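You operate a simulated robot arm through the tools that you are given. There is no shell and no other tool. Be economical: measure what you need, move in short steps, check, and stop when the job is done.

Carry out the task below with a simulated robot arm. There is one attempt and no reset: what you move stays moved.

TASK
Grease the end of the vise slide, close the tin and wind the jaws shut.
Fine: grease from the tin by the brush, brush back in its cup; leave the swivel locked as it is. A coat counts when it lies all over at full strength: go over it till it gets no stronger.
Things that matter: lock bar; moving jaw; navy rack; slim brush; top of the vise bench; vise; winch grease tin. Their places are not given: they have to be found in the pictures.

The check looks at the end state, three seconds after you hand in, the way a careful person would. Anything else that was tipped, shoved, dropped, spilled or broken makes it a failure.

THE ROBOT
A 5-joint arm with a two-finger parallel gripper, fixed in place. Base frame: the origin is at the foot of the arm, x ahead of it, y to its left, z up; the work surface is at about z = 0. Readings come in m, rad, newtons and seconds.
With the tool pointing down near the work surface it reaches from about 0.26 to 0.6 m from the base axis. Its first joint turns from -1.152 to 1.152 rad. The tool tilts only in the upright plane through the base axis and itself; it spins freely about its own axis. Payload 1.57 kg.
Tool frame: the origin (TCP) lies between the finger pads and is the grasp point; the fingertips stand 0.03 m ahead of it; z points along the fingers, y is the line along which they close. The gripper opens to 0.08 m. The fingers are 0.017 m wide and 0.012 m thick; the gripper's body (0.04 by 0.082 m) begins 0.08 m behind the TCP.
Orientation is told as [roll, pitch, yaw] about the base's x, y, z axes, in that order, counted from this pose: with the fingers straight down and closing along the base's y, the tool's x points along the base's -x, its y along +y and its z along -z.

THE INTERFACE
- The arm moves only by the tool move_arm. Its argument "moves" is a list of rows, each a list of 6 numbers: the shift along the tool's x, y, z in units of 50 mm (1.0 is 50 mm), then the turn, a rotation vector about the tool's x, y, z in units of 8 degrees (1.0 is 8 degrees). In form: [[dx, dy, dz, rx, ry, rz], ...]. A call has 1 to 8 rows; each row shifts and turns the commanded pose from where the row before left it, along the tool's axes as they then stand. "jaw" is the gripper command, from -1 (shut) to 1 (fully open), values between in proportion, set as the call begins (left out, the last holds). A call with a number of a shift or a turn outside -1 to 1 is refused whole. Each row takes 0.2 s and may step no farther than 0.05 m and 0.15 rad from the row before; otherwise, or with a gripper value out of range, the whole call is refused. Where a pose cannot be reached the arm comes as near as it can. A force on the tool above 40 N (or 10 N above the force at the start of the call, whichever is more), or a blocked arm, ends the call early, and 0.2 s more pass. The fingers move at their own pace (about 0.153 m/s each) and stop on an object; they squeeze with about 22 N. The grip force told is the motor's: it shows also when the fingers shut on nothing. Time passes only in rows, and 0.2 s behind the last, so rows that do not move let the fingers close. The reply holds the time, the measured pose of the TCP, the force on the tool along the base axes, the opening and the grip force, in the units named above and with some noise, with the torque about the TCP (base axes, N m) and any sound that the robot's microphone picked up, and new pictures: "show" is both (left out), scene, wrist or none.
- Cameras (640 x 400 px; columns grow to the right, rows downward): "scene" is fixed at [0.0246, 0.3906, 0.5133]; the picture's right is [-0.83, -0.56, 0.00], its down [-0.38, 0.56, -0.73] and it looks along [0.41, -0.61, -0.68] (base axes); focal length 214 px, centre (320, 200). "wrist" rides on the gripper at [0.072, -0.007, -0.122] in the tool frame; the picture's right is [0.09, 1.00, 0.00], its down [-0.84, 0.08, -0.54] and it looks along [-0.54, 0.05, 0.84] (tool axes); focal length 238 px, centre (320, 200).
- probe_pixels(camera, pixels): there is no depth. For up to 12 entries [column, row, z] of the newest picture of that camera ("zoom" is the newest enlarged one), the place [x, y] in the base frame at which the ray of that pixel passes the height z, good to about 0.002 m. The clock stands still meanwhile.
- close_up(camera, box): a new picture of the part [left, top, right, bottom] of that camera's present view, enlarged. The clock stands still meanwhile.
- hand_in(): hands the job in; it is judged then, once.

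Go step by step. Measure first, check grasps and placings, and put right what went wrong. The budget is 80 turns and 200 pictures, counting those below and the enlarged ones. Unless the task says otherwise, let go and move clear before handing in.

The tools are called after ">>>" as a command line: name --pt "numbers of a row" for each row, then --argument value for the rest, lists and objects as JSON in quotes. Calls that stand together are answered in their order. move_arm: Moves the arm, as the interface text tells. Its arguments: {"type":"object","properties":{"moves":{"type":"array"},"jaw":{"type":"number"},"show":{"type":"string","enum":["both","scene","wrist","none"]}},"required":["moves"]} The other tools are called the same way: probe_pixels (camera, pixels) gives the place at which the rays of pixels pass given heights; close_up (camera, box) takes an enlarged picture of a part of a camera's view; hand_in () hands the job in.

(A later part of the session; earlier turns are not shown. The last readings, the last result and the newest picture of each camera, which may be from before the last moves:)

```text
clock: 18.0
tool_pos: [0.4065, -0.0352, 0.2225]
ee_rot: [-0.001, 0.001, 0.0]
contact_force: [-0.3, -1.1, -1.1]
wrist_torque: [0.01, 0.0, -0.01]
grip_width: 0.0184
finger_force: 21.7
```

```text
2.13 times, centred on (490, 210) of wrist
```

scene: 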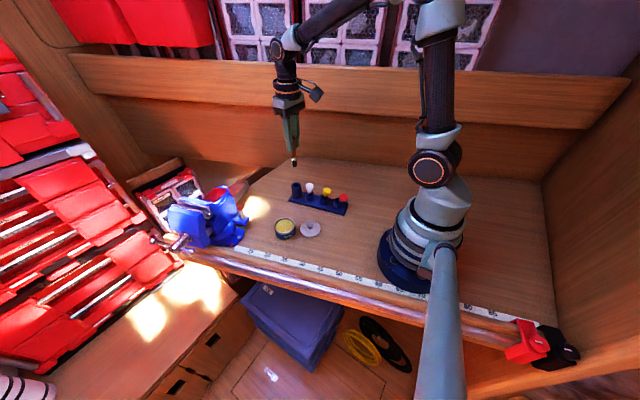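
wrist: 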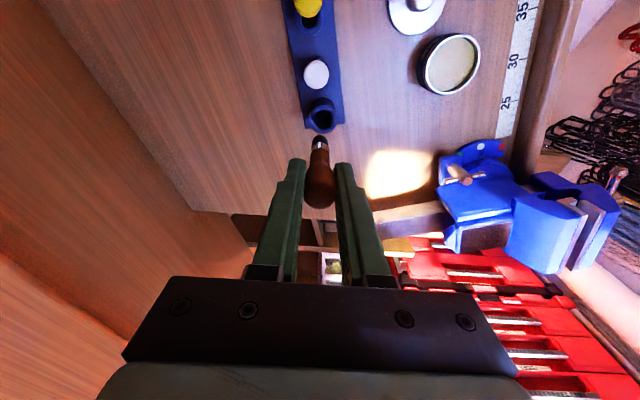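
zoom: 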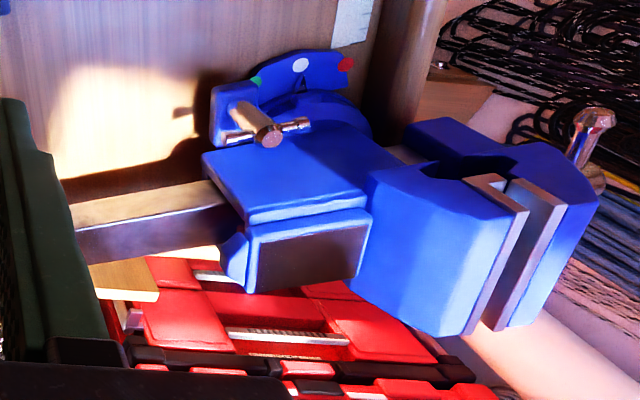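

Tip is ≈0.094 m below the TCP, cup mouth z≈0.06. Moving over the tin at (0.340,0.109) and lowering the tip to rim level to check centring.

>>> move_arm --pt "0.33 0.72 0 0 0 0" --pt "0.33 0.72 0 0 0 0" --pt "0.33 0.72 0 0 0 0" --pt "0.33 0.72 0 0 0 0" --pt "0 0 0.9 0 0 0" --pt "0 0 0.9 0 0 0" --pt "0 0 0 0 0 0"

>>> close_up --camera "scene" --box '[250, 180, 330, 250]'

>>> close_up --camera "wrist" --box '[260, 70, 380, 190]'

```text
clock: 19.6
tool_pos: [0.342, 0.1115, 0.129]
ee_rot: [-0.001, -0.001, 0.001]
contact_force: [0.1, 0.4, -0.1]
wrist_torque: [0.0, 0.04, -0.01]
grip_width: 0.0186
finger_force: 21.9
```

scene: 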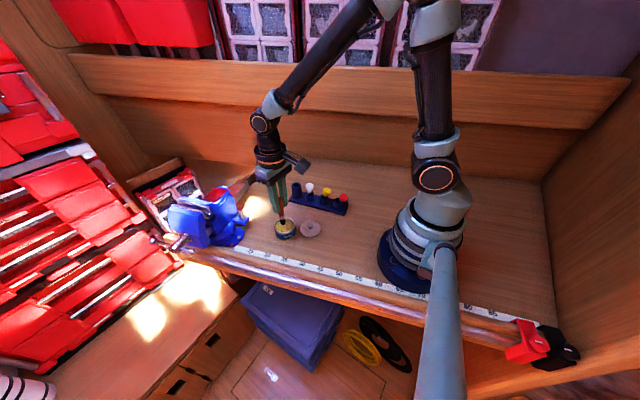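
wrist: 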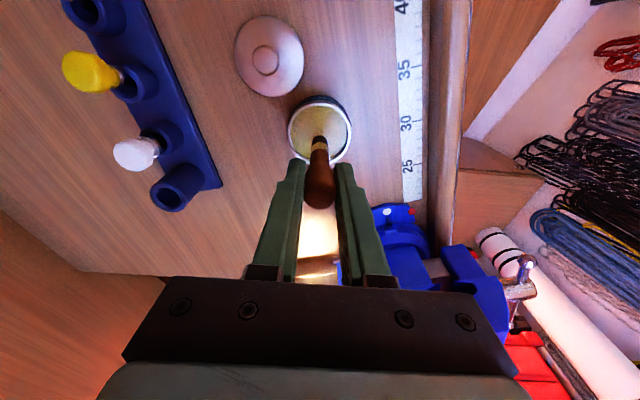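

```text
5.71 times, centred on (290, 215) of scene
```

zoom: 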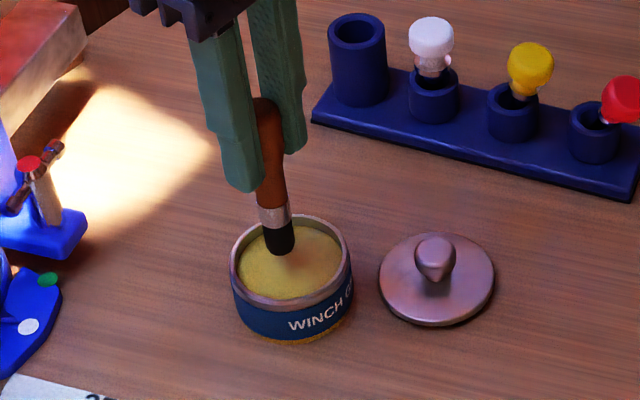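

```text
3.33 times, centred on (320, 130) of wrist
```

zoom: 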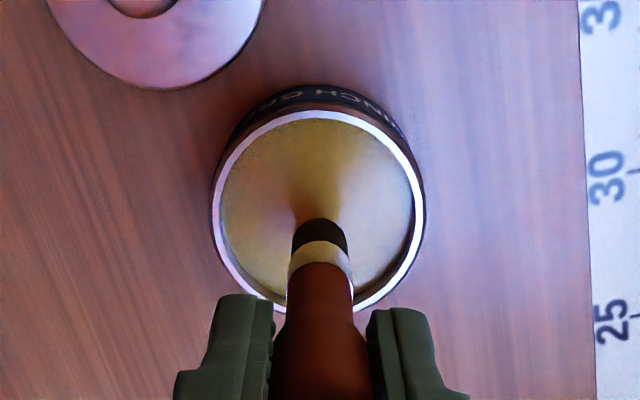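

The tip is over the grease near its surface. Dipping in ~10 mm gently.

>>> move_arm --pt "0 0 0.1 0 0 0" --pt "0 0 0.1 0 0 0" --pt "0 0 0 0 0 0" --show "none"

>>> close_up --camera "scene" --box '[260, 190, 310, 240]'

```text
clock: 20.4
tool_pos: [0.3414, 0.1122, 0.1186]
ee_rot: [-0.002, 0.001, 0.0]
contact_force: [-0.1, 0.7, -1.2]
wrist_torque: [-0.02, 0.02, 0.0]
grip_width: 0.0185
finger_force: 22.3
```

```text
8.00 times, centred on (285, 215) of scene
```

zoom: 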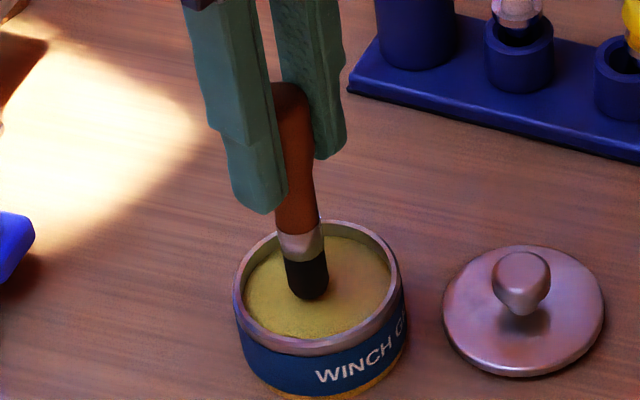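

The bristles still look fully visible; going deeper by 4 mm steps.

>>> move_arm --pt "0 0 0.08 0 0 0" --pt "0 0 0 0 0 0" --show "none"

>>> close_up --camera "scene" --box '[260, 190, 310, 240]'

>>> move_arm --pt "0 0 0.08 0 0 0" --pt "0 0 0 0 0 0" --show "none"

>>> close_up --camera "scene" --box '[260, 190, 310, 240]'

```text
clock: 21.0
tool_pos: [0.3415, 0.1117, 0.1154]
ee_rot: [0.001, 0.0, 0.0]
contact_force: [-5.1, -2.1, 24.8]
wrist_torque: [-0.25, 0.4, -0.02]
grip_width: 0.0187
finger_force: 21.9
```

```text
8.00 times, centred on (285, 215) of scene
```

zoom: 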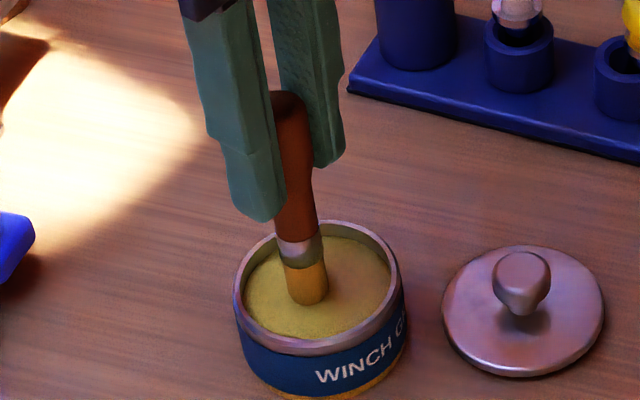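

```text
clock: 21.3
tool_pos: [0.3417, 0.1141, 0.1152]
ee_rot: [0.003, -0.004, -0.001]
contact_force: [-3.3, -1.8, 8.5]
wrist_torque: [-0.12, 0.2, -0.03]
grip_width: 0.0184
finger_force: 22.1
stopped in row 1: the force on the tool passed its limit at 46 N (the readings are from after the stop); the commanded pose is now the measured one
```

```text
8.00 times, centred on (285, 215) of scene
```

zoom: 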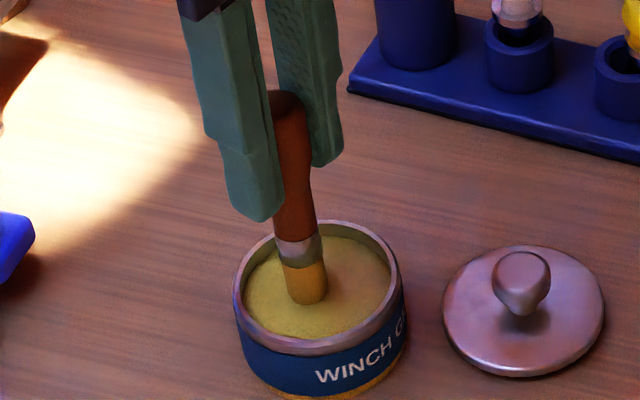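

The bristles have turned yellow: loaded. Rising, then moving to a viewpoint for the slide end.

>>> move_arm --pt "0 0 -0.3 0 0 0" --pt "0 0 -0.9 0 0 0" --pt "0 0 -0.9 0 0 0" --pt "0 0 -0.6 0 0 0" --pt "-0.5 -0.6 0 0 0 0" --pt "-0.5 -0.6 0 0 0 0" --pt "-0.5 -0.6 0 0 0 0" --pt "0 0 0 0 0 0"

>>> close_up --camera "wrist" --box '[360, 120, 560, 270]'

>>> close_up --camera "scene" --box '[200, 150, 280, 220]'

```text
clock: 23.1
tool_pos: [0.4189, 0.022, 0.2505]
ee_rot: [0.001, -0.004, 0.001]
contact_force: [0.1, 0.1, 0.0]
wrist_torque: [-0.04, 0.04, -0.02]
grip_width: 0.0185
finger_force: 22.1
```

scene: 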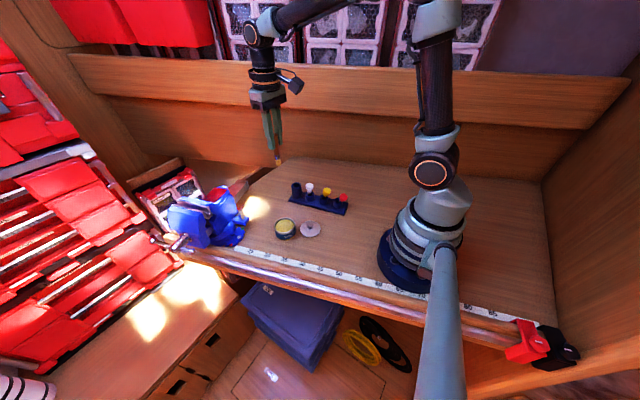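
wrist: 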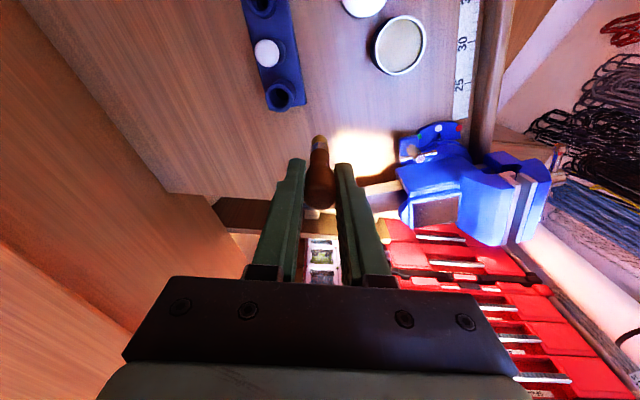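

```text
2.67 times, centred on (460, 195) of wrist
```

zoom: 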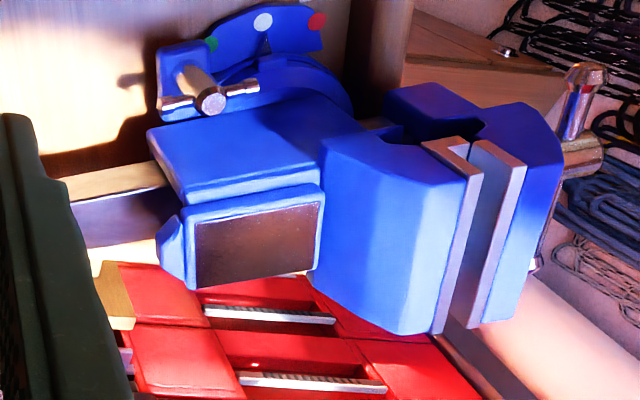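

```text
5.71 times, centred on (240, 185) of scene
```

zoom: 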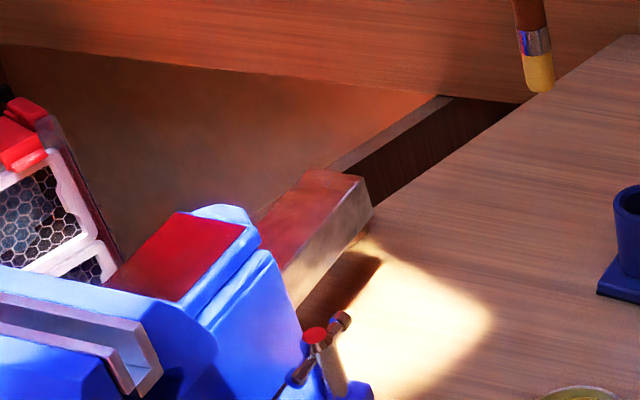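

Triangulating: slide top is at z≈0.072, end corners about (0.541,0.055) and (0.575,0.063), axis rotated ~16° from y, exposed ~80 mm. Moving above its middle and lowering part-way.

>>> move_arm --pt "-0.655 0.333 0.25 0 0 0" --pt "-0.655 0.333 0.25 0 0 0" --pt "-0.655 0.333 0.25 0 0 0" --pt "-0.655 0.333 0.25 0 0 0" --pt "0 0 0.3 0 0 0" --pt "0 0 0 0 0 0"

>>> close_up --camera "scene" --box '[200, 140, 280, 220]'

>>> close_up --camera "wrist" --box '[240, 60, 440, 220]'

```text
clock: 24.5
tool_pos: [0.5467, 0.0896, 0.1858]
ee_rot: [-0.001, -0.004, 0.002]
contact_force: [-0.1, 0.2, -0.7]
wrist_torque: [0.0, -0.02, -0.03]
grip_width: 0.0186
finger_force: 21.9
```

scene: 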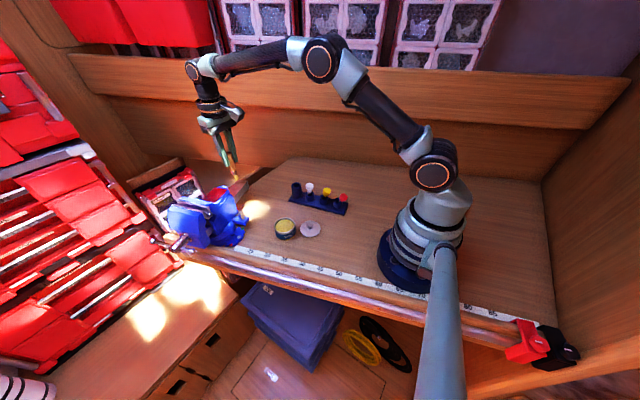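
wrist: 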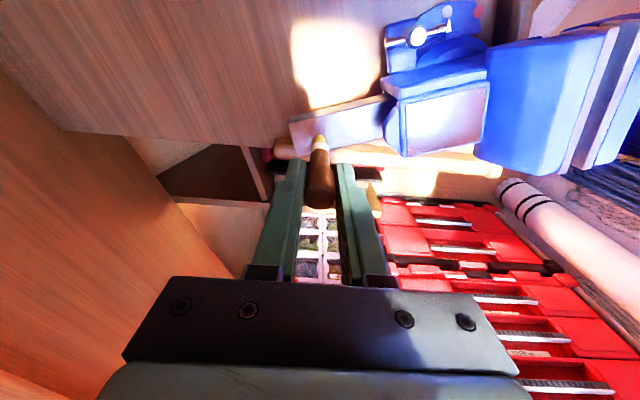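

```text
5.00 times, centred on (240, 180) of scene
```

zoom: 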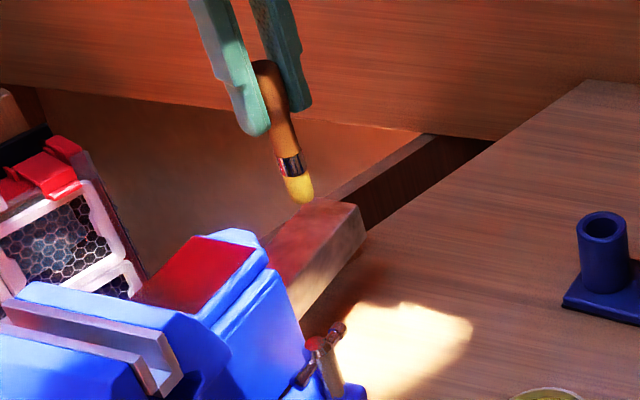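

```text
2.50 times, centred on (340, 140) of wrist
```

zoom: 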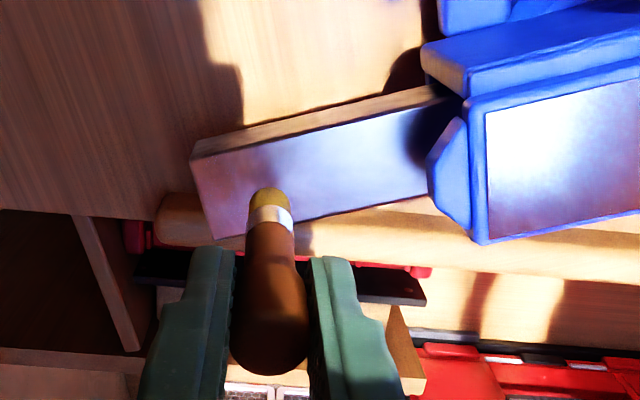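

Clear view of the slide's top face, corners in zoom about (193,158), (213,240), (440,100), (430,192). Probing them.

>>> probe_pixels --camera "zoom" --pixels '[[193, 158, 0.072], [213, 240, 0.072], [440, 100, 0.072], [430, 192, 0.072], [193, 158, 0.066], [213, 240, 0.066], [268, 190, 0.092], [268, 190, 0.085]]'

>>> probe_pixels --camera "scene" --pixels '[[247.8, 181.5, 0.072], [239.5, 179.6, 0.072], [236.2, 180, 0.085], [236.2, 180, 0.092], [247.8, 181.5, 0.066]]'

```text
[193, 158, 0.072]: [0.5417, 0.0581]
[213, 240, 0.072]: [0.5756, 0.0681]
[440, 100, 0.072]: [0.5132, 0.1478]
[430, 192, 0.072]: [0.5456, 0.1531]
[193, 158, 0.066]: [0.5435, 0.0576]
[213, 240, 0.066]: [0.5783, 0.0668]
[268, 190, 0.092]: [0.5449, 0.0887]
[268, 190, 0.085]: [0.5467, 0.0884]
```

```text
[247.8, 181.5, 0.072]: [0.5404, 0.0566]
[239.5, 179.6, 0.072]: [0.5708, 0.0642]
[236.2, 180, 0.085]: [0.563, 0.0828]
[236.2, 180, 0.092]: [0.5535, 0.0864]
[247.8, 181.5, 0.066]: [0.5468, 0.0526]
```

Geometry confirmed. Lowering onto the slide here to find contact.

>>> move_arm --pt "0 0 0.3 0 0 0" --pt "0 0 0.04 0 0 0" --pt "0 0 0 0 0 0" --show "none"

>>> move_arm --pt "0 0 0.04 0 0 0" --pt "0 0 0 0 0 0" --show "none"

>>> close_up --camera "scene" --box '[200, 140, 280, 220]'

>>> close_up --camera "wrist" --box '[240, 60, 440, 220]'

```text
clock: 25.3
tool_pos: [0.5488, 0.0893, 0.1687]
ee_rot: [0.0, -0.003, -0.001]
contact_force: [-0.7, -0.2, 0.7]
wrist_torque: [-0.02, -0.03, 0.0]
grip_width: 0.0185
finger_force: 22.4
```

```text
clock: 25.9
tool_pos: [0.5477, 0.0891, 0.1656]
ee_rot: [-0.001, -0.003, -0.001]
contact_force: [0.1, 0.3, -0.4]
wrist_torque: [0.01, 0.0, 0.01]
grip_width: 0.0186
finger_force: 21.9
```

```text
5.00 times, centred on (240, 180) of scene
```

zoom: 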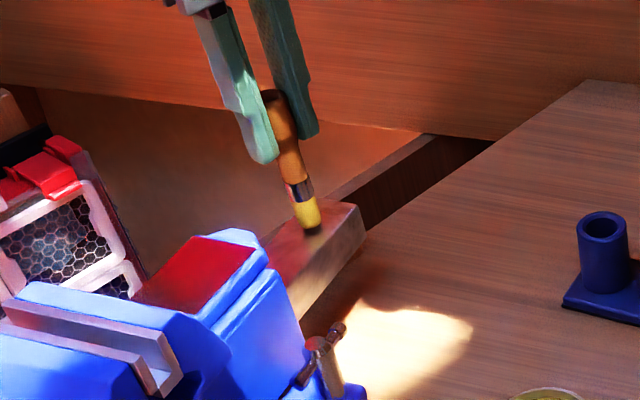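

```text
2.50 times, centred on (340, 140) of wrist
```

zoom: 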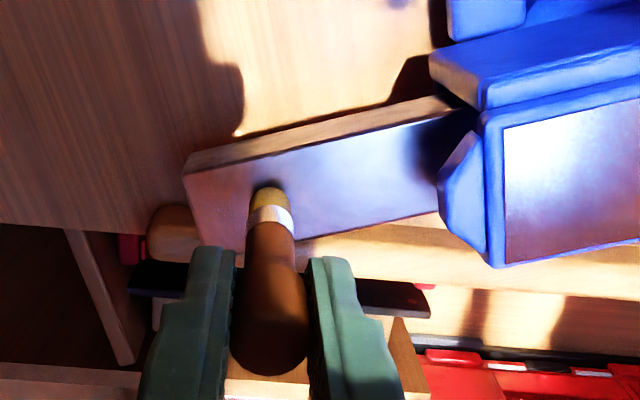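

Nearly touching (contact shadow). Two more 2 mm steps.

>>> move_arm --pt "0 0 0.04 0 0 0" --pt "0 0 0 0 0 0" --show "none"

>>> move_arm --pt "0 0 0.03 0 0 0" --pt "0 0 0 0 0 0" --show "none"

>>> close_up --camera "wrist" --box '[240, 60, 440, 220]'

```text
clock: 26.5
tool_pos: [0.5476, 0.0897, 0.1653]
ee_rot: [0.0, -0.002, 0.0]
contact_force: [-0.1, 0.1, 0.8]
wrist_torque: [-0.04, -0.02, -0.03]
grip_width: 0.0187
finger_force: 22.0
```

```text
clock: 27.1
tool_pos: [0.5478, 0.0896, 0.1637]
ee_rot: [0.0, -0.003, -0.001]
contact_force: [0.1, -0.1, -0.5]
wrist_torque: [0.01, 0.0, 0.0]
grip_width: 0.0183
finger_force: 22.4
```

```text
2.50 times, centred on (340, 140) of wrist
```

zoom: 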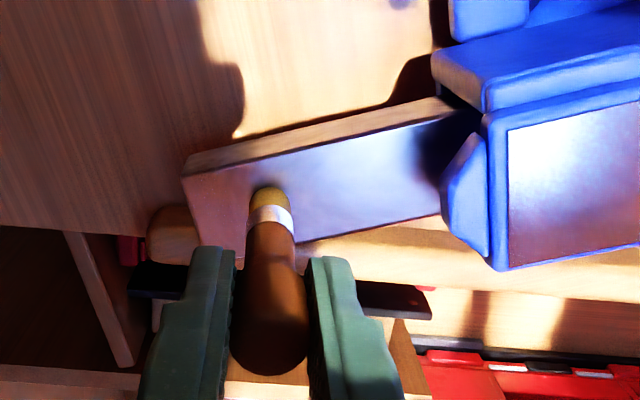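

No contact yet; continuing in small steps.

>>> move_arm --pt "0 0 0.04 0 0 0" --pt "0 0 0 0 0 0" --show "none"

>>> move_arm --pt "0 0 0.02 0 0 0" --pt "0 0 0 0 0 0" --show "none"

>>> close_up --camera "wrist" --box '[240, 60, 440, 220]'

```text
clock: 27.7
tool_pos: [0.5479, 0.0911, 0.1624]
ee_rot: [0.002, -0.005, 0.0]
contact_force: [-3.8, -0.6, 11.3]
wrist_torque: [-0.04, 0.32, -0.03]
grip_width: 0.0182
finger_force: 22.6
```

```text
clock: 28.3
tool_pos: [0.549, 0.0897, 0.1617]
ee_rot: [0.001, -0.009, 0.0]
contact_force: [-4.8, -1.7, 24.3]
wrist_torque: [-0.11, 0.39, -0.02]
grip_width: 0.0187
finger_force: 21.8
```

```text
2.50 times, centred on (340, 140) of wrist
```

zoom: 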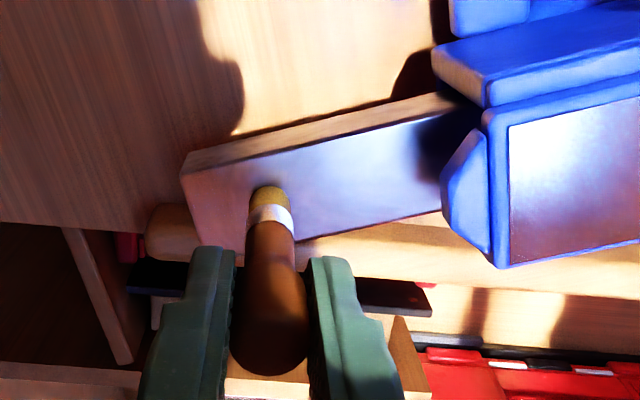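

Contact at about TCP z=0.162 with ~24 N. Backing off slightly and making a first test stroke toward the end and back.

>>> move_arm --pt "0 0 -0.014 0 0 0" --pt "-0.065 -0.21 0 0 0 0" --pt "-0.065 -0.21 0 0 0 0" --pt "0.065 0.21 0 0 0 0" --pt "0.065 0.21 0 0 0 0" --pt "0.065 0.21 0 0 0 0" --pt "0.065 0.21 0 0 0 0" --pt "0 0 0 0 0 0" --show "none"

>>> close_up --camera "wrist" --box '[200, 60, 440, 220]'

>>> close_up --camera "scene" --box '[200, 140, 280, 220]'

```text
clock: 30.1
tool_pos: [0.5415, 0.1101, 0.1606]
ee_rot: [0.0, -0.002, 0.0]
contact_force: [-0.2, -8.6, 10.1]
wrist_torque: [-0.61, 0.06, -0.04]
grip_width: 0.0195
finger_force: 22.2
```

```text
2.50 times, centred on (320, 140) of wrist
```

zoom: 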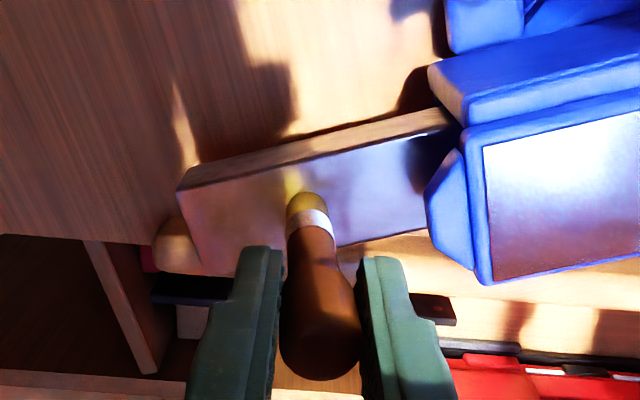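

```text
5.00 times, centred on (240, 180) of scene
```

zoom: 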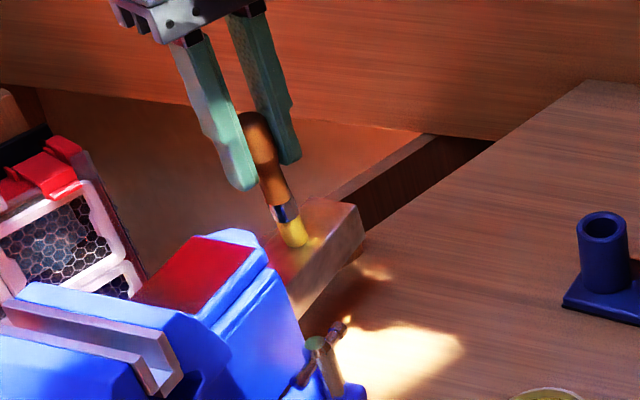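

Yellow shows on the slide at (290,180) of the zoom. Lifting to view what was deposited.

>>> move_arm --pt "0 0 -0.3 0 0 0" --pt "0.5 0.3 -0.4 0 0 0" --pt "0 0 0 0 0 0"

>>> close_up --camera "wrist" --box '[180, 80, 420, 240]'

>>> close_up --camera "scene" --box '[210, 140, 270, 210]'

```text
clock: 30.9
tool_pos: [0.5174, 0.1259, 0.1952]
ee_rot: [-0.001, -0.003, -0.001]
contact_force: [-0.3, 0.1, -1.1]
wrist_torque: [0.02, 0.0, 0.03]
grip_width: 0.0189
finger_force: 22.3
```

scene: 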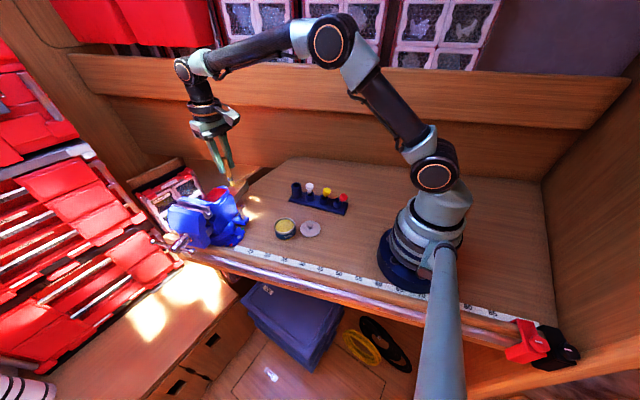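
wrist: 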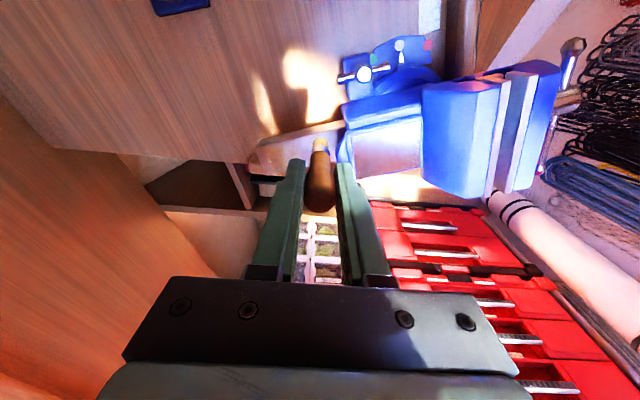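

```text
2.50 times, centred on (300, 160) of wrist
```

zoom: 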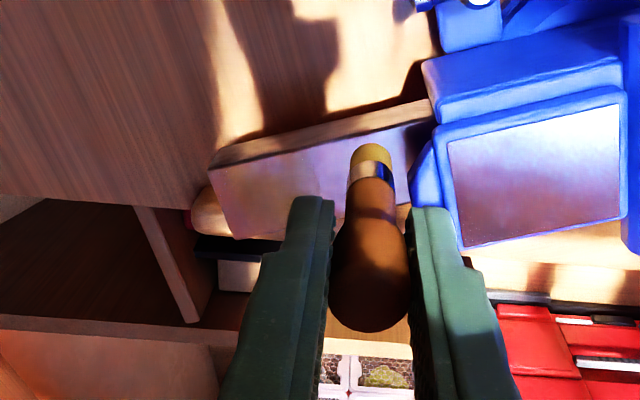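

```text
5.71 times, centred on (240, 175) of scene
```

zoom: 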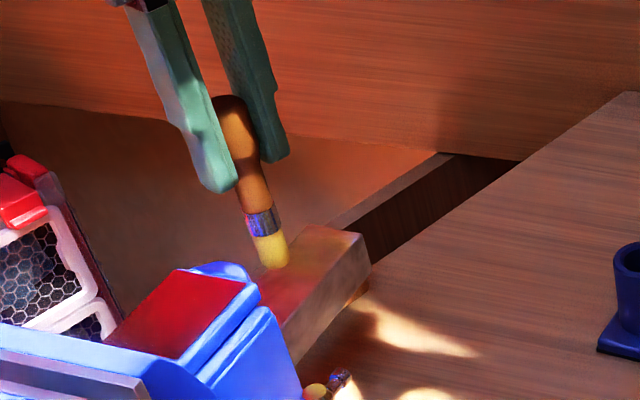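

No lasting mark is obvious on the top face; I want to see the end face too. Moving toward -y and spinning the tool so that the camera looks along +y.

>>> move_arm --pt "-0.06 -0.88 -0.32 0 0 0" --pt "-0.06 -0.88 -0.32 0 0 0" --pt "-0.06 -0.88 -0.32 0 0 0" --pt "-0.06 -0.88 -0.32 0 0 0" --pt "0 0 0 0 0 -1" --pt "0 0 0 0 0 -1" --pt "0 0 0 0 0 -1" --pt "0 0 0 0 0 -1" --show "none"

>>> move_arm --pt "0 0 0 0 0 -1" --pt "0 0 0 0 0 -1" --pt "0 0 0 0 0 -1" --pt "0 0 0 0 0 -1" --pt "0 0 0 0 0 -1" --pt "0 0 0 0 0 0"

>>> close_up --camera "scene" --box '[220, 160, 260, 210]'

```text
clock: 32.7
tool_pos: [0.5277, -0.0495, 0.26]
ee_rot: [-0.002, -0.003, 0.559]
contact_force: [0.1, 0.1, 0.3]
wrist_torque: [-0.01, 0.0, 0.0]
grip_width: 0.0187
finger_force: 22.4
```

```text
clock: 34.1
tool_pos: [0.5283, -0.0509, 0.2598]
ee_rot: [-0.004, -0.001, 1.259]
contact_force: [0.5, -0.4, 0.0]
wrist_torque: [-0.01, 0.01, -0.01]
grip_width: 0.0185
finger_force: 21.8
```

scene: 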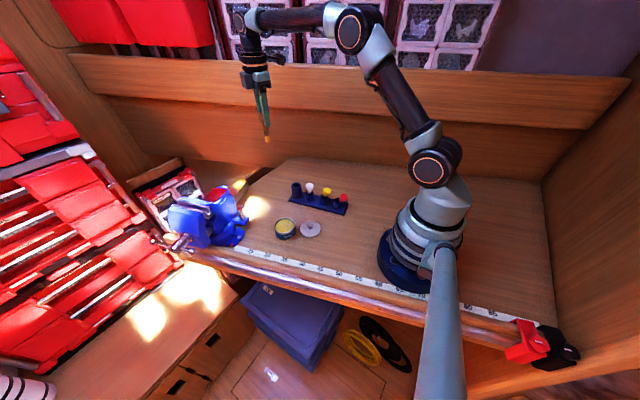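
wrist: 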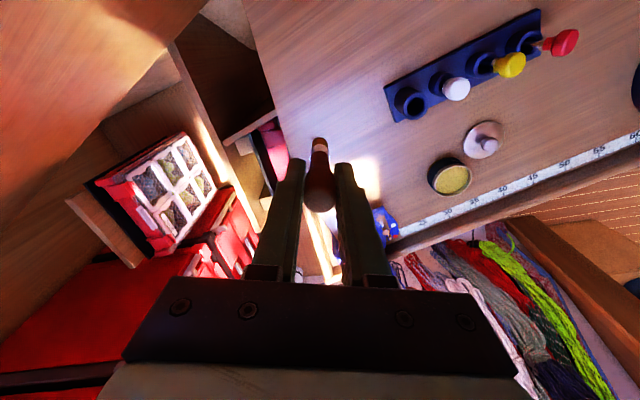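

```text
8.00 times, centred on (240, 185) of scene
```

zoom: 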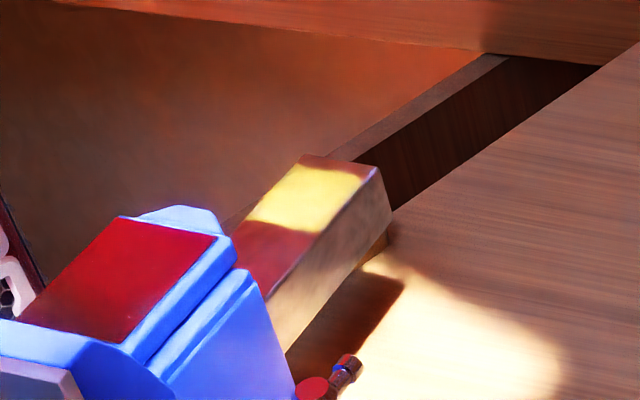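

From this view the scene shows a yellow patch on the slide top near its end, so coating does happen there. I'll spin back and view from the -y side with the wrist camera to be sure it's grease, not sun.

>>> move_arm --pt "0 0 0 0 0 1" --pt "0 0 0 0 0 1" --pt "0 0 0 0 0 1" --pt "0 0 0 0 0 1" --pt "0 0 0 0 0 1" --pt "0 0 0 0 0 1" --pt "0 0 0 0 0 1" --pt "0 0 0 0 0 1" --show "none"

>>> move_arm --pt "0 0 0 0 0 1" --pt "0.7 0.1 0.1 0 0 0" --pt "0.7 0.1 0.1 0 0 0" --pt "0.7 0.0 0.1 0 0 0" --pt "0 0 0 0 0 0"

>>> close_up --camera "wrist" --box '[340, 130, 500, 260]'

>>> close_up --camera "scene" --box '[220, 160, 260, 210]'

```text
clock: 35.9
tool_pos: [0.5275, -0.0483, 0.2598]
ee_rot: [-0.002, -0.004, 0.139]
contact_force: [-0.1, 0.1, -0.1]
wrist_torque: [0.01, -0.02, -0.06]
grip_width: 0.0184
finger_force: 22.1
```

```text
clock: 37.1
tool_pos: [0.4264, -0.0403, 0.2462]
ee_rot: [0.002, -0.002, 0.001]
contact_force: [-0.6, 0.9, -0.3]
wrist_torque: [-0.03, 0.01, -0.02]
grip_width: 0.0187
finger_force: 22.0
```

scene: 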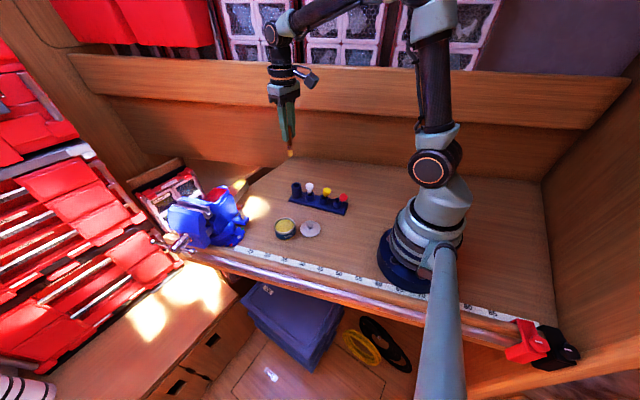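
wrist: 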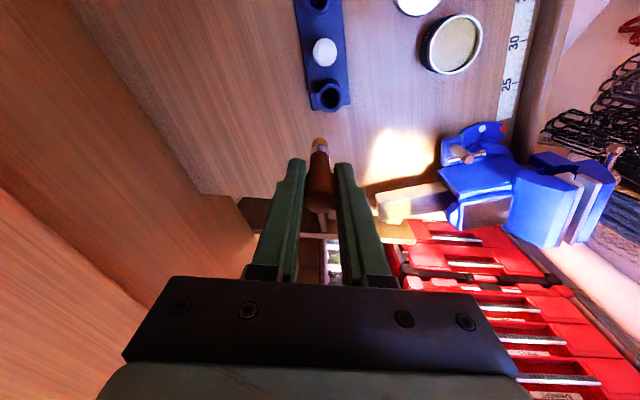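

```text
3.08 times, centred on (420, 195) of wrist
```

zoom: 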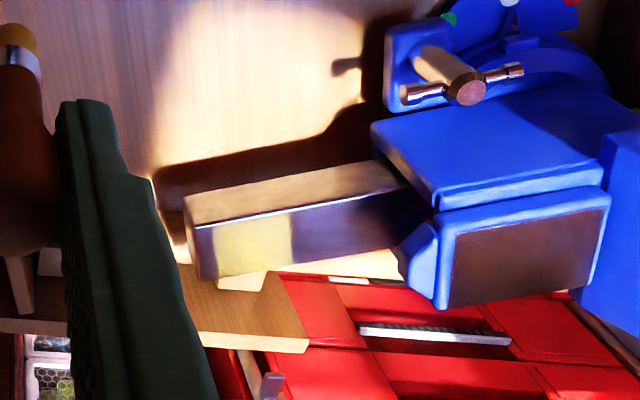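

```text
8.00 times, centred on (240, 185) of scene
```

zoom: 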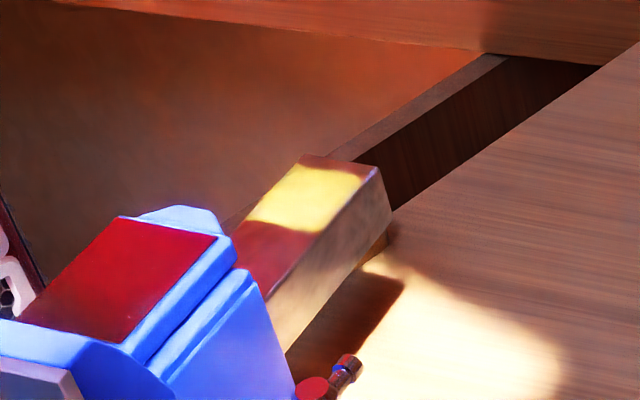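

Confirmed: a grease patch on the slide top, ~36 mm long next to the end. I'll go back for more passes across the whole patch width; first hover at its near corner.

>>> move_arm --pt "-0.595 0.54 0 0 0 0" --pt "-0.595 0.54 0 0 0 0" --pt "-0.595 0.54 0 0 0 0" --pt "-0.595 0.54 0 0 0 0" --pt "0 0 0.7 0 0 0" --pt "0 0 0.76 0 0 0" --pt "0 0 0 0 0 0" --show "none"

>>> close_up --camera "wrist" --box '[240, 60, 440, 220]'

```text
clock: 38.7
tool_pos: [0.5433, 0.0655, 0.1719]
ee_rot: [0.0, -0.002, 0.0]
contact_force: [-0.9, -0.4, -0.9]
wrist_torque: [-0.01, 0.0, 0.01]
grip_width: 0.0187
finger_force: 22.0
```

```text
2.50 times, centred on (340, 140) of wrist
```

zoom: 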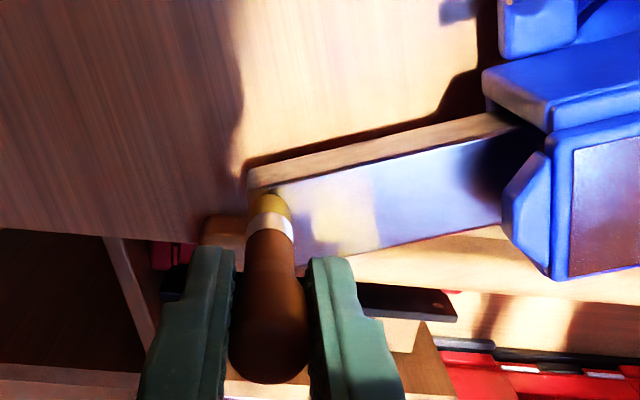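

Hovering over the near end corner. Lowering to light contact.

>>> move_arm --pt "0 0 0.19 0 0 0" --pt "0 0 0 0 0 0" --show "none"

>>> move_arm --pt "0 0 0.016 0 0 0" --pt "0 0 0 0 0 0" --show "none"

```text
clock: 39.3
tool_pos: [0.5429, 0.0677, 0.1607]
ee_rot: [-0.001, -0.003, 0.001]
contact_force: [-0.2, -0.3, 0.1]
wrist_torque: [0.02, 0.0, 0.01]
grip_width: 0.0187
finger_force: 21.9
```

```text
clock: 39.9
tool_pos: [0.5424, 0.0665, 0.1592]
ee_rot: [0.0, -0.004, 0.0]
contact_force: [0.2, -0.4, -0.4]
wrist_torque: [0.01, 0.01, 0.0]
grip_width: 0.0185
finger_force: 22.2
```

No contact yet (brush slid up a bit in the grip). Continuing 1 mm at a time.

>>> move_arm --pt "-0.04 0 0.024 0 0 0" --pt "0 0 0 0 0 0" --show "none"

>>> move_arm --pt "0 0 0.02 0 0 0" --pt "0 0 0 0 0 0" --show "none"

>>> close_up --camera "scene" --box '[210, 140, 270, 210]'

```text
clock: 40.5
tool_pos: [0.5451, 0.0671, 0.1595]
ee_rot: [0.0, -0.003, 0.001]
contact_force: [0.5, 1.0, -1.1]
wrist_torque: [-0.02, 0.0, 0.02]
grip_width: 0.0188
finger_force: 22.3
```

```text
clock: 41.1
tool_pos: [0.5455, 0.0657, 0.1598]
ee_rot: [0.0, -0.003, 0.002]
contact_force: [-2.6, -0.1, 2.1]
wrist_torque: [0.01, 0.16, -0.03]
grip_width: 0.0185
finger_force: 22.1
```

```text
5.71 times, centred on (240, 175) of scene
```

zoom: 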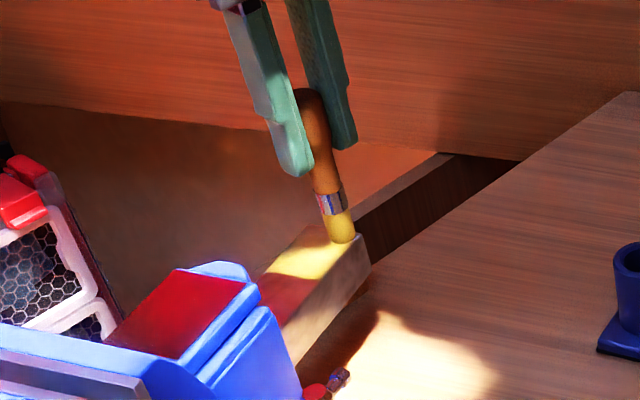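

Touching now. Pressing 1 mm and stroking in lanes along the slide.

>>> move_arm --pt "0 0 0.024 0 0 0" --pt "0.059 0.191 0 0 0 0" --pt "0.059 0.191 0 0 0 0" --pt "0.059 0.191 0 0 0 0" --pt "0.059 0.191 0 0 0 0" --pt "-0.172 0.053 0 0 0 0" --pt "-0.059 -0.191 0 0 0 0" --pt "-0.059 -0.191 0 0 0 0" --show "none"

>>> move_arm --pt "-0.059 -0.191 0 0 0 0" --pt "-0.059 -0.191 0 0 0 0" --pt "-0.172 0.053 0 0 0 0" --pt "0.059 0.191 0 0 0 0" --pt "0.059 0.191 0 0 0 0" --pt "0.059 0.191 0 0 0 0" --pt "0.059 0.191 0 0 0 0" --pt "0 0 0 0 0 0" --show "none"

>>> close_up --camera "scene" --box '[210, 140, 270, 210]'

```text
clock: 42.9
tool_pos: [0.5476, 0.0892, 0.1574]
ee_rot: [-0.001, -0.006, 0.002]
contact_force: [-0.1, 4.2, 6.6]
wrist_torque: [0.43, 0.01, 0.02]
grip_width: 0.0187
finger_force: 21.8
```

```text
clock: 44.7
tool_pos: [0.5514, 0.1124, 0.1595]
ee_rot: [0.0, -0.003, -0.001]
contact_force: [0.2, 0.1, -0.6]
wrist_torque: [0.04, 0.01, 0.02]
grip_width: 0.0187
finger_force: 22.1
```

```text
5.71 times, centred on (240, 175) of scene
```

zoom: 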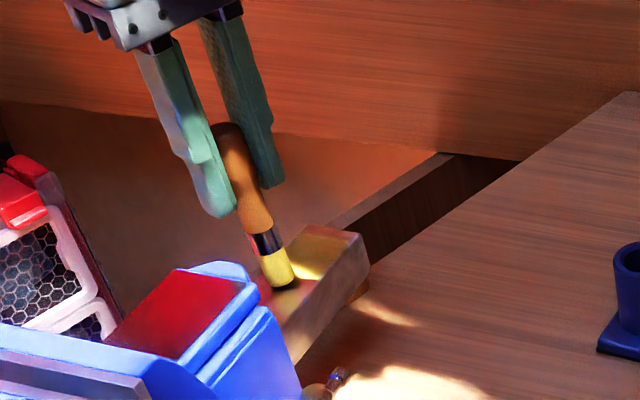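

Contact was lost at the end. Lowering a touch until force shows, then lane back.

>>> move_arm --pt "0 0 0.024 0 0 0" --pt "0 0 0 0 0 0" --show "none"

>>> move_arm --pt "0 0 0.02 0 0 0" --pt "0 0 0 0 0 0" --show "none"

```text
clock: 45.3
tool_pos: [0.5504, 0.1133, 0.1573]
ee_rot: [0.0, -0.004, -0.001]
contact_force: [0.1, -0.4, 0.2]
wrist_torque: [-0.07, -0.01, 0.0]
grip_width: 0.0184
finger_force: 22.1
```

```text
clock: 45.9
tool_pos: [0.5493, 0.1129, 0.1574]
ee_rot: [0.002, -0.004, -0.001]
contact_force: [0.2, 0.2, 5.5]
wrist_torque: [0.13, 0.01, 0.02]
grip_width: 0.019
finger_force: 22.0
```

Contact again. Pressing slightly and stroking all lanes back.

>>> move_arm --pt "0 0 0.016 0 0 0" --pt "-0.059 -0.191 0 0 0 0" --pt "-0.059 -0.191 0 0 0 0" --pt "-0.059 -0.191 0 0 0 0" --pt "-0.059 -0.191 0 0 0 0" --pt "0.172 -0.053 0 0 0 0" --pt "0.059 0.191 0.005 0 0 0" --pt "0.059 0.191 0.005 0 0 0" --show "none"

>>> move_arm --pt "0.059 0.191 0.005 0 0 0" --pt "0.059 0.191 0 0 0 0" --pt "0.172 -0.053 0.005 0 0 0" --pt "-0.059 -0.191 0.005 0 0 0" --pt "-0.059 -0.191 0 0 0 0" --pt "-0.059 -0.191 0 0 0 0" --pt "-0.059 -0.191 0 0 0 0" --pt "0 0 0 0 0 0" --show "none"

>>> move_arm --pt "0 0 -0.6 0 0 0" --pt "0.4 -0.6 -0.4 0 0 0" --pt "0.5 -0.8 0 0 0 0" --pt "0.5 -0.8 0 0 0 0" --pt "0 0 0 0 0 0"

>>> close_up --camera "scene" --box '[220, 160, 260, 210]'

>>> close_up --camera "wrist" --box '[340, 130, 500, 260]'

```text
clock: 47.7
tool_pos: [0.5486, 0.0898, 0.1561]
ee_rot: [0.0, 0.0, -0.001]
contact_force: [0.9, -7.2, 7.5]
wrist_torque: [-0.54, -0.06, 0.0]
grip_width: 0.0189
finger_force: 21.9
```

```text
clock: 49.5
tool_pos: [0.5456, 0.0667, 0.1552]
ee_rot: [0.0, -0.003, 0.001]
contact_force: [-0.7, 2.7, 4.4]
wrist_torque: [0.23, 0.05, -0.04]
grip_width: 0.0187
finger_force: 22.2
```

```text
clock: 50.7
tool_pos: [0.4754, -0.042, 0.206]
ee_rot: [0.0, -0.004, -0.002]
contact_force: [-0.2, -0.2, -0.8]
wrist_torque: [0.04, 0.05, 0.02]
grip_width: 0.0191
finger_force: 22.1
```

scene: 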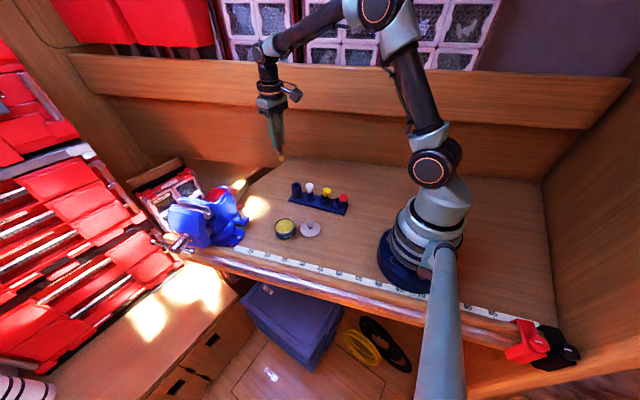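
wrist: 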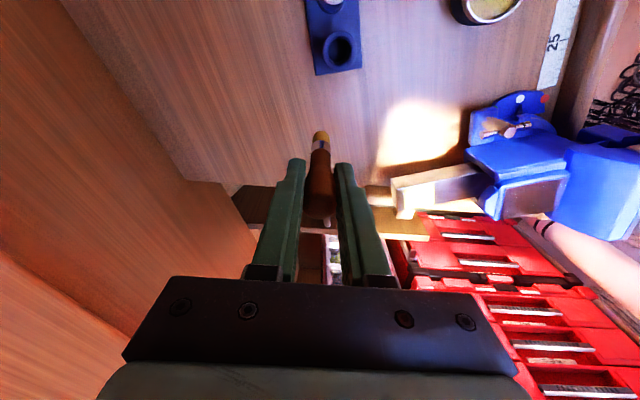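

```text
8.00 times, centred on (240, 185) of scene
```

zoom: 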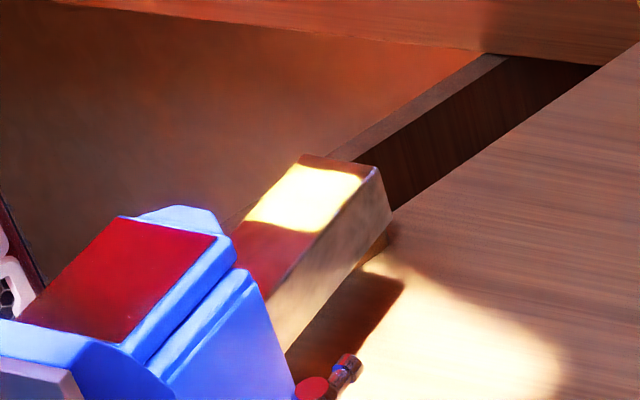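

```text
3.08 times, centred on (420, 195) of wrist
```

zoom: 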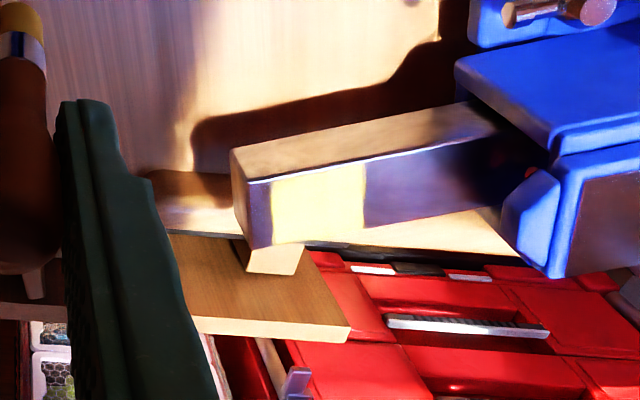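

Definitely stronger and a clean rectangle now. Another full pass to see whether it still strengthens.

>>> move_arm --pt "-0.467 0.727 0 0 0 0" --pt "-0.467 0.727 0 0 0 0" --pt "-0.467 0.727 0 0 0 0" --pt "0 0 0.48 0 0 0" --pt "0 0 0.48 0 0 0" --pt "0 0 0 0 0 0" --show "none"

>>> move_arm --pt "0 0 0.03 0 0 0" --pt "0 0 0 0 0 0" --show "none"

>>> move_arm --pt "0 0 0.02 0 0 0" --pt "0 0 0 0 0 0" --show "none"

```text
clock: 52.1
tool_pos: [0.544, 0.0681, 0.1545]
ee_rot: [0.001, -0.004, 0.001]
contact_force: [-1.4, 1.2, 1.2]
wrist_torque: [0.06, 0.03, 0.01]
grip_width: 0.0186
finger_force: 22.0
```

```text
clock: 52.7
tool_pos: [0.5463, 0.0665, 0.1542]
ee_rot: [-0.001, -0.008, 0.002]
contact_force: [-3.5, -0.4, 12.0]
wrist_torque: [0.04, 0.28, -0.01]
grip_width: 0.0189
finger_force: 21.7
```

```text
clock: 53.3
tool_pos: [0.5462, 0.0672, 0.154]
ee_rot: [0.001, -0.008, 0.0]
contact_force: [0.3, 0.5, 20.2]
wrist_torque: [0.04, -0.01, -0.02]
grip_width: 0.0188
finger_force: 21.8
```

In contact (20 N). Stroking four lanes.

>>> move_arm --pt "0.059 0.191 -0.008 0 0 0" --pt "0.059 0.191 0 0 0 0" --pt "0.059 0.191 0 0 0 0" --pt "0.059 0.191 0 0 0 0" --pt "-0.147 0.046 0 0 0 0" --pt "-0.059 -0.191 0.005 0 0 0" --pt "-0.059 -0.191 0 0 0 0" --pt "-0.059 -0.191 0 0 0 0" --show "none"

>>> move_arm --pt "-0.059 -0.191 0.005 0 0 0" --pt "-0.147 0.046 0.005 0 0 0" --pt "0.059 0.191 0.005 0 0 0" --pt "0.059 0.191 0.005 0 0 0" --pt "0.059 0.191 0.005 0 0 0" --pt "0.059 0.191 0 0 0 0" --pt "-0.14 0.043 0.005 0 0 0" --pt "-0.059 -0.191 0.005 0 0 0" --show "none"

>>> move_arm --pt "-0.059 -0.191 0.005 0 0 0" --pt "-0.059 -0.191 0.005 0 0 0" --pt "-0.059 -0.191 0 0 0 0" --pt "0 0 0 0 0 0" --show "none"

>>> move_arm --pt "0 0 -0.6 0 0 0" --pt "0.4 -0.6 -0.4 0 0 0" --pt "0.65 -0.7 0 0 0 0" --pt "0.65 -0.7 0 0 0 0" --pt "0 0 0 0 0 0"

>>> close_up --camera "scene" --box '[220, 160, 260, 210]'

>>> close_up --camera "wrist" --box '[340, 130, 500, 260]'

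```text
clock: 55.1
tool_pos: [0.5493, 0.0796, 0.1547]
ee_rot: [-0.001, -0.005, -0.001]
contact_force: [-0.6, 1.0, 0.2]
wrist_torque: [0.05, 0.01, 0.01]
grip_width: 0.019
finger_force: 22.3
```

```text
clock: 56.9
tool_pos: [0.5575, 0.1039, 0.151]
ee_rot: [-0.001, -0.004, 0.004]
contact_force: [-3.7, 4.1, 10.6]
wrist_torque: [0.35, 0.32, -0.05]
grip_width: 0.0192
finger_force: 22.2
```

```text
clock: 57.9
tool_pos: [0.5666, 0.0735, 0.152]
ee_rot: [0.0, -0.005, 0.0]
contact_force: [-2.4, 5.3, 11.7]
wrist_torque: [0.51, 0.18, -0.04]
grip_width: 0.0193
finger_force: 22.7
```

```text
clock: 59.1
tool_pos: [0.4837, -0.0236, 0.1985]
ee_rot: [-0.001, -0.005, 0.001]
contact_force: [0.2, 0.0, -0.4]
wrist_torque: [-0.05, -0.01, 0.02]
grip_width: 0.0189
finger_force: 22.1
```

scene: 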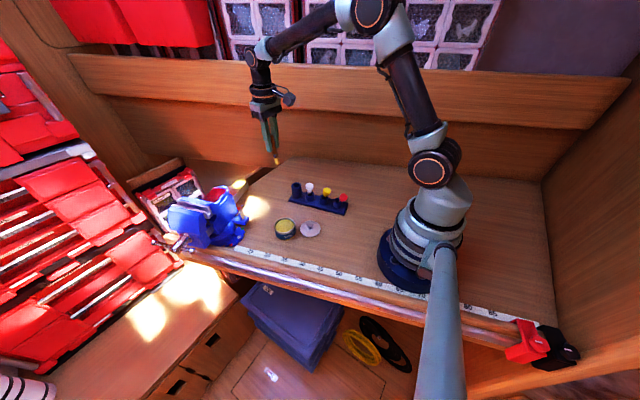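
wrist: 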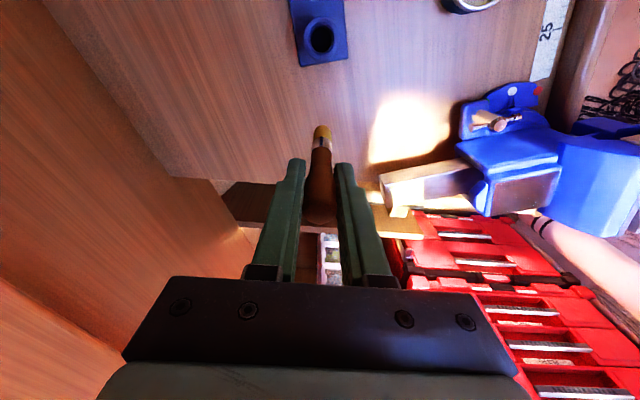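

```text
8.00 times, centred on (240, 185) of scene
```

zoom: 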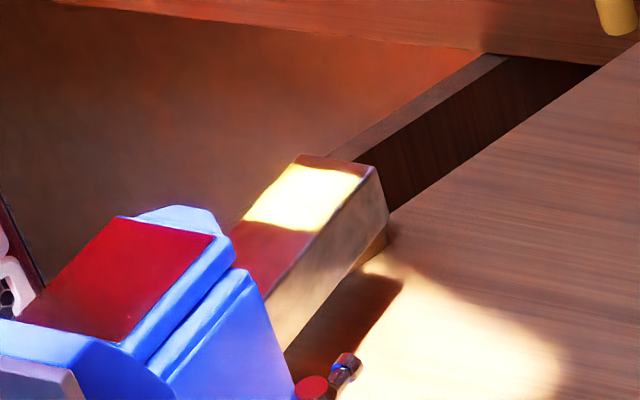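

```text
3.08 times, centred on (420, 195) of wrist
```

zoom: 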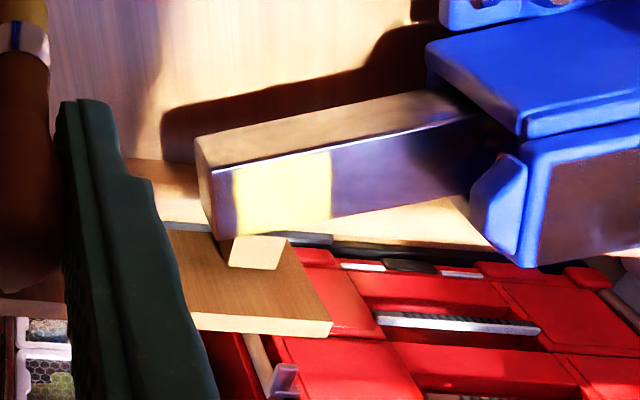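

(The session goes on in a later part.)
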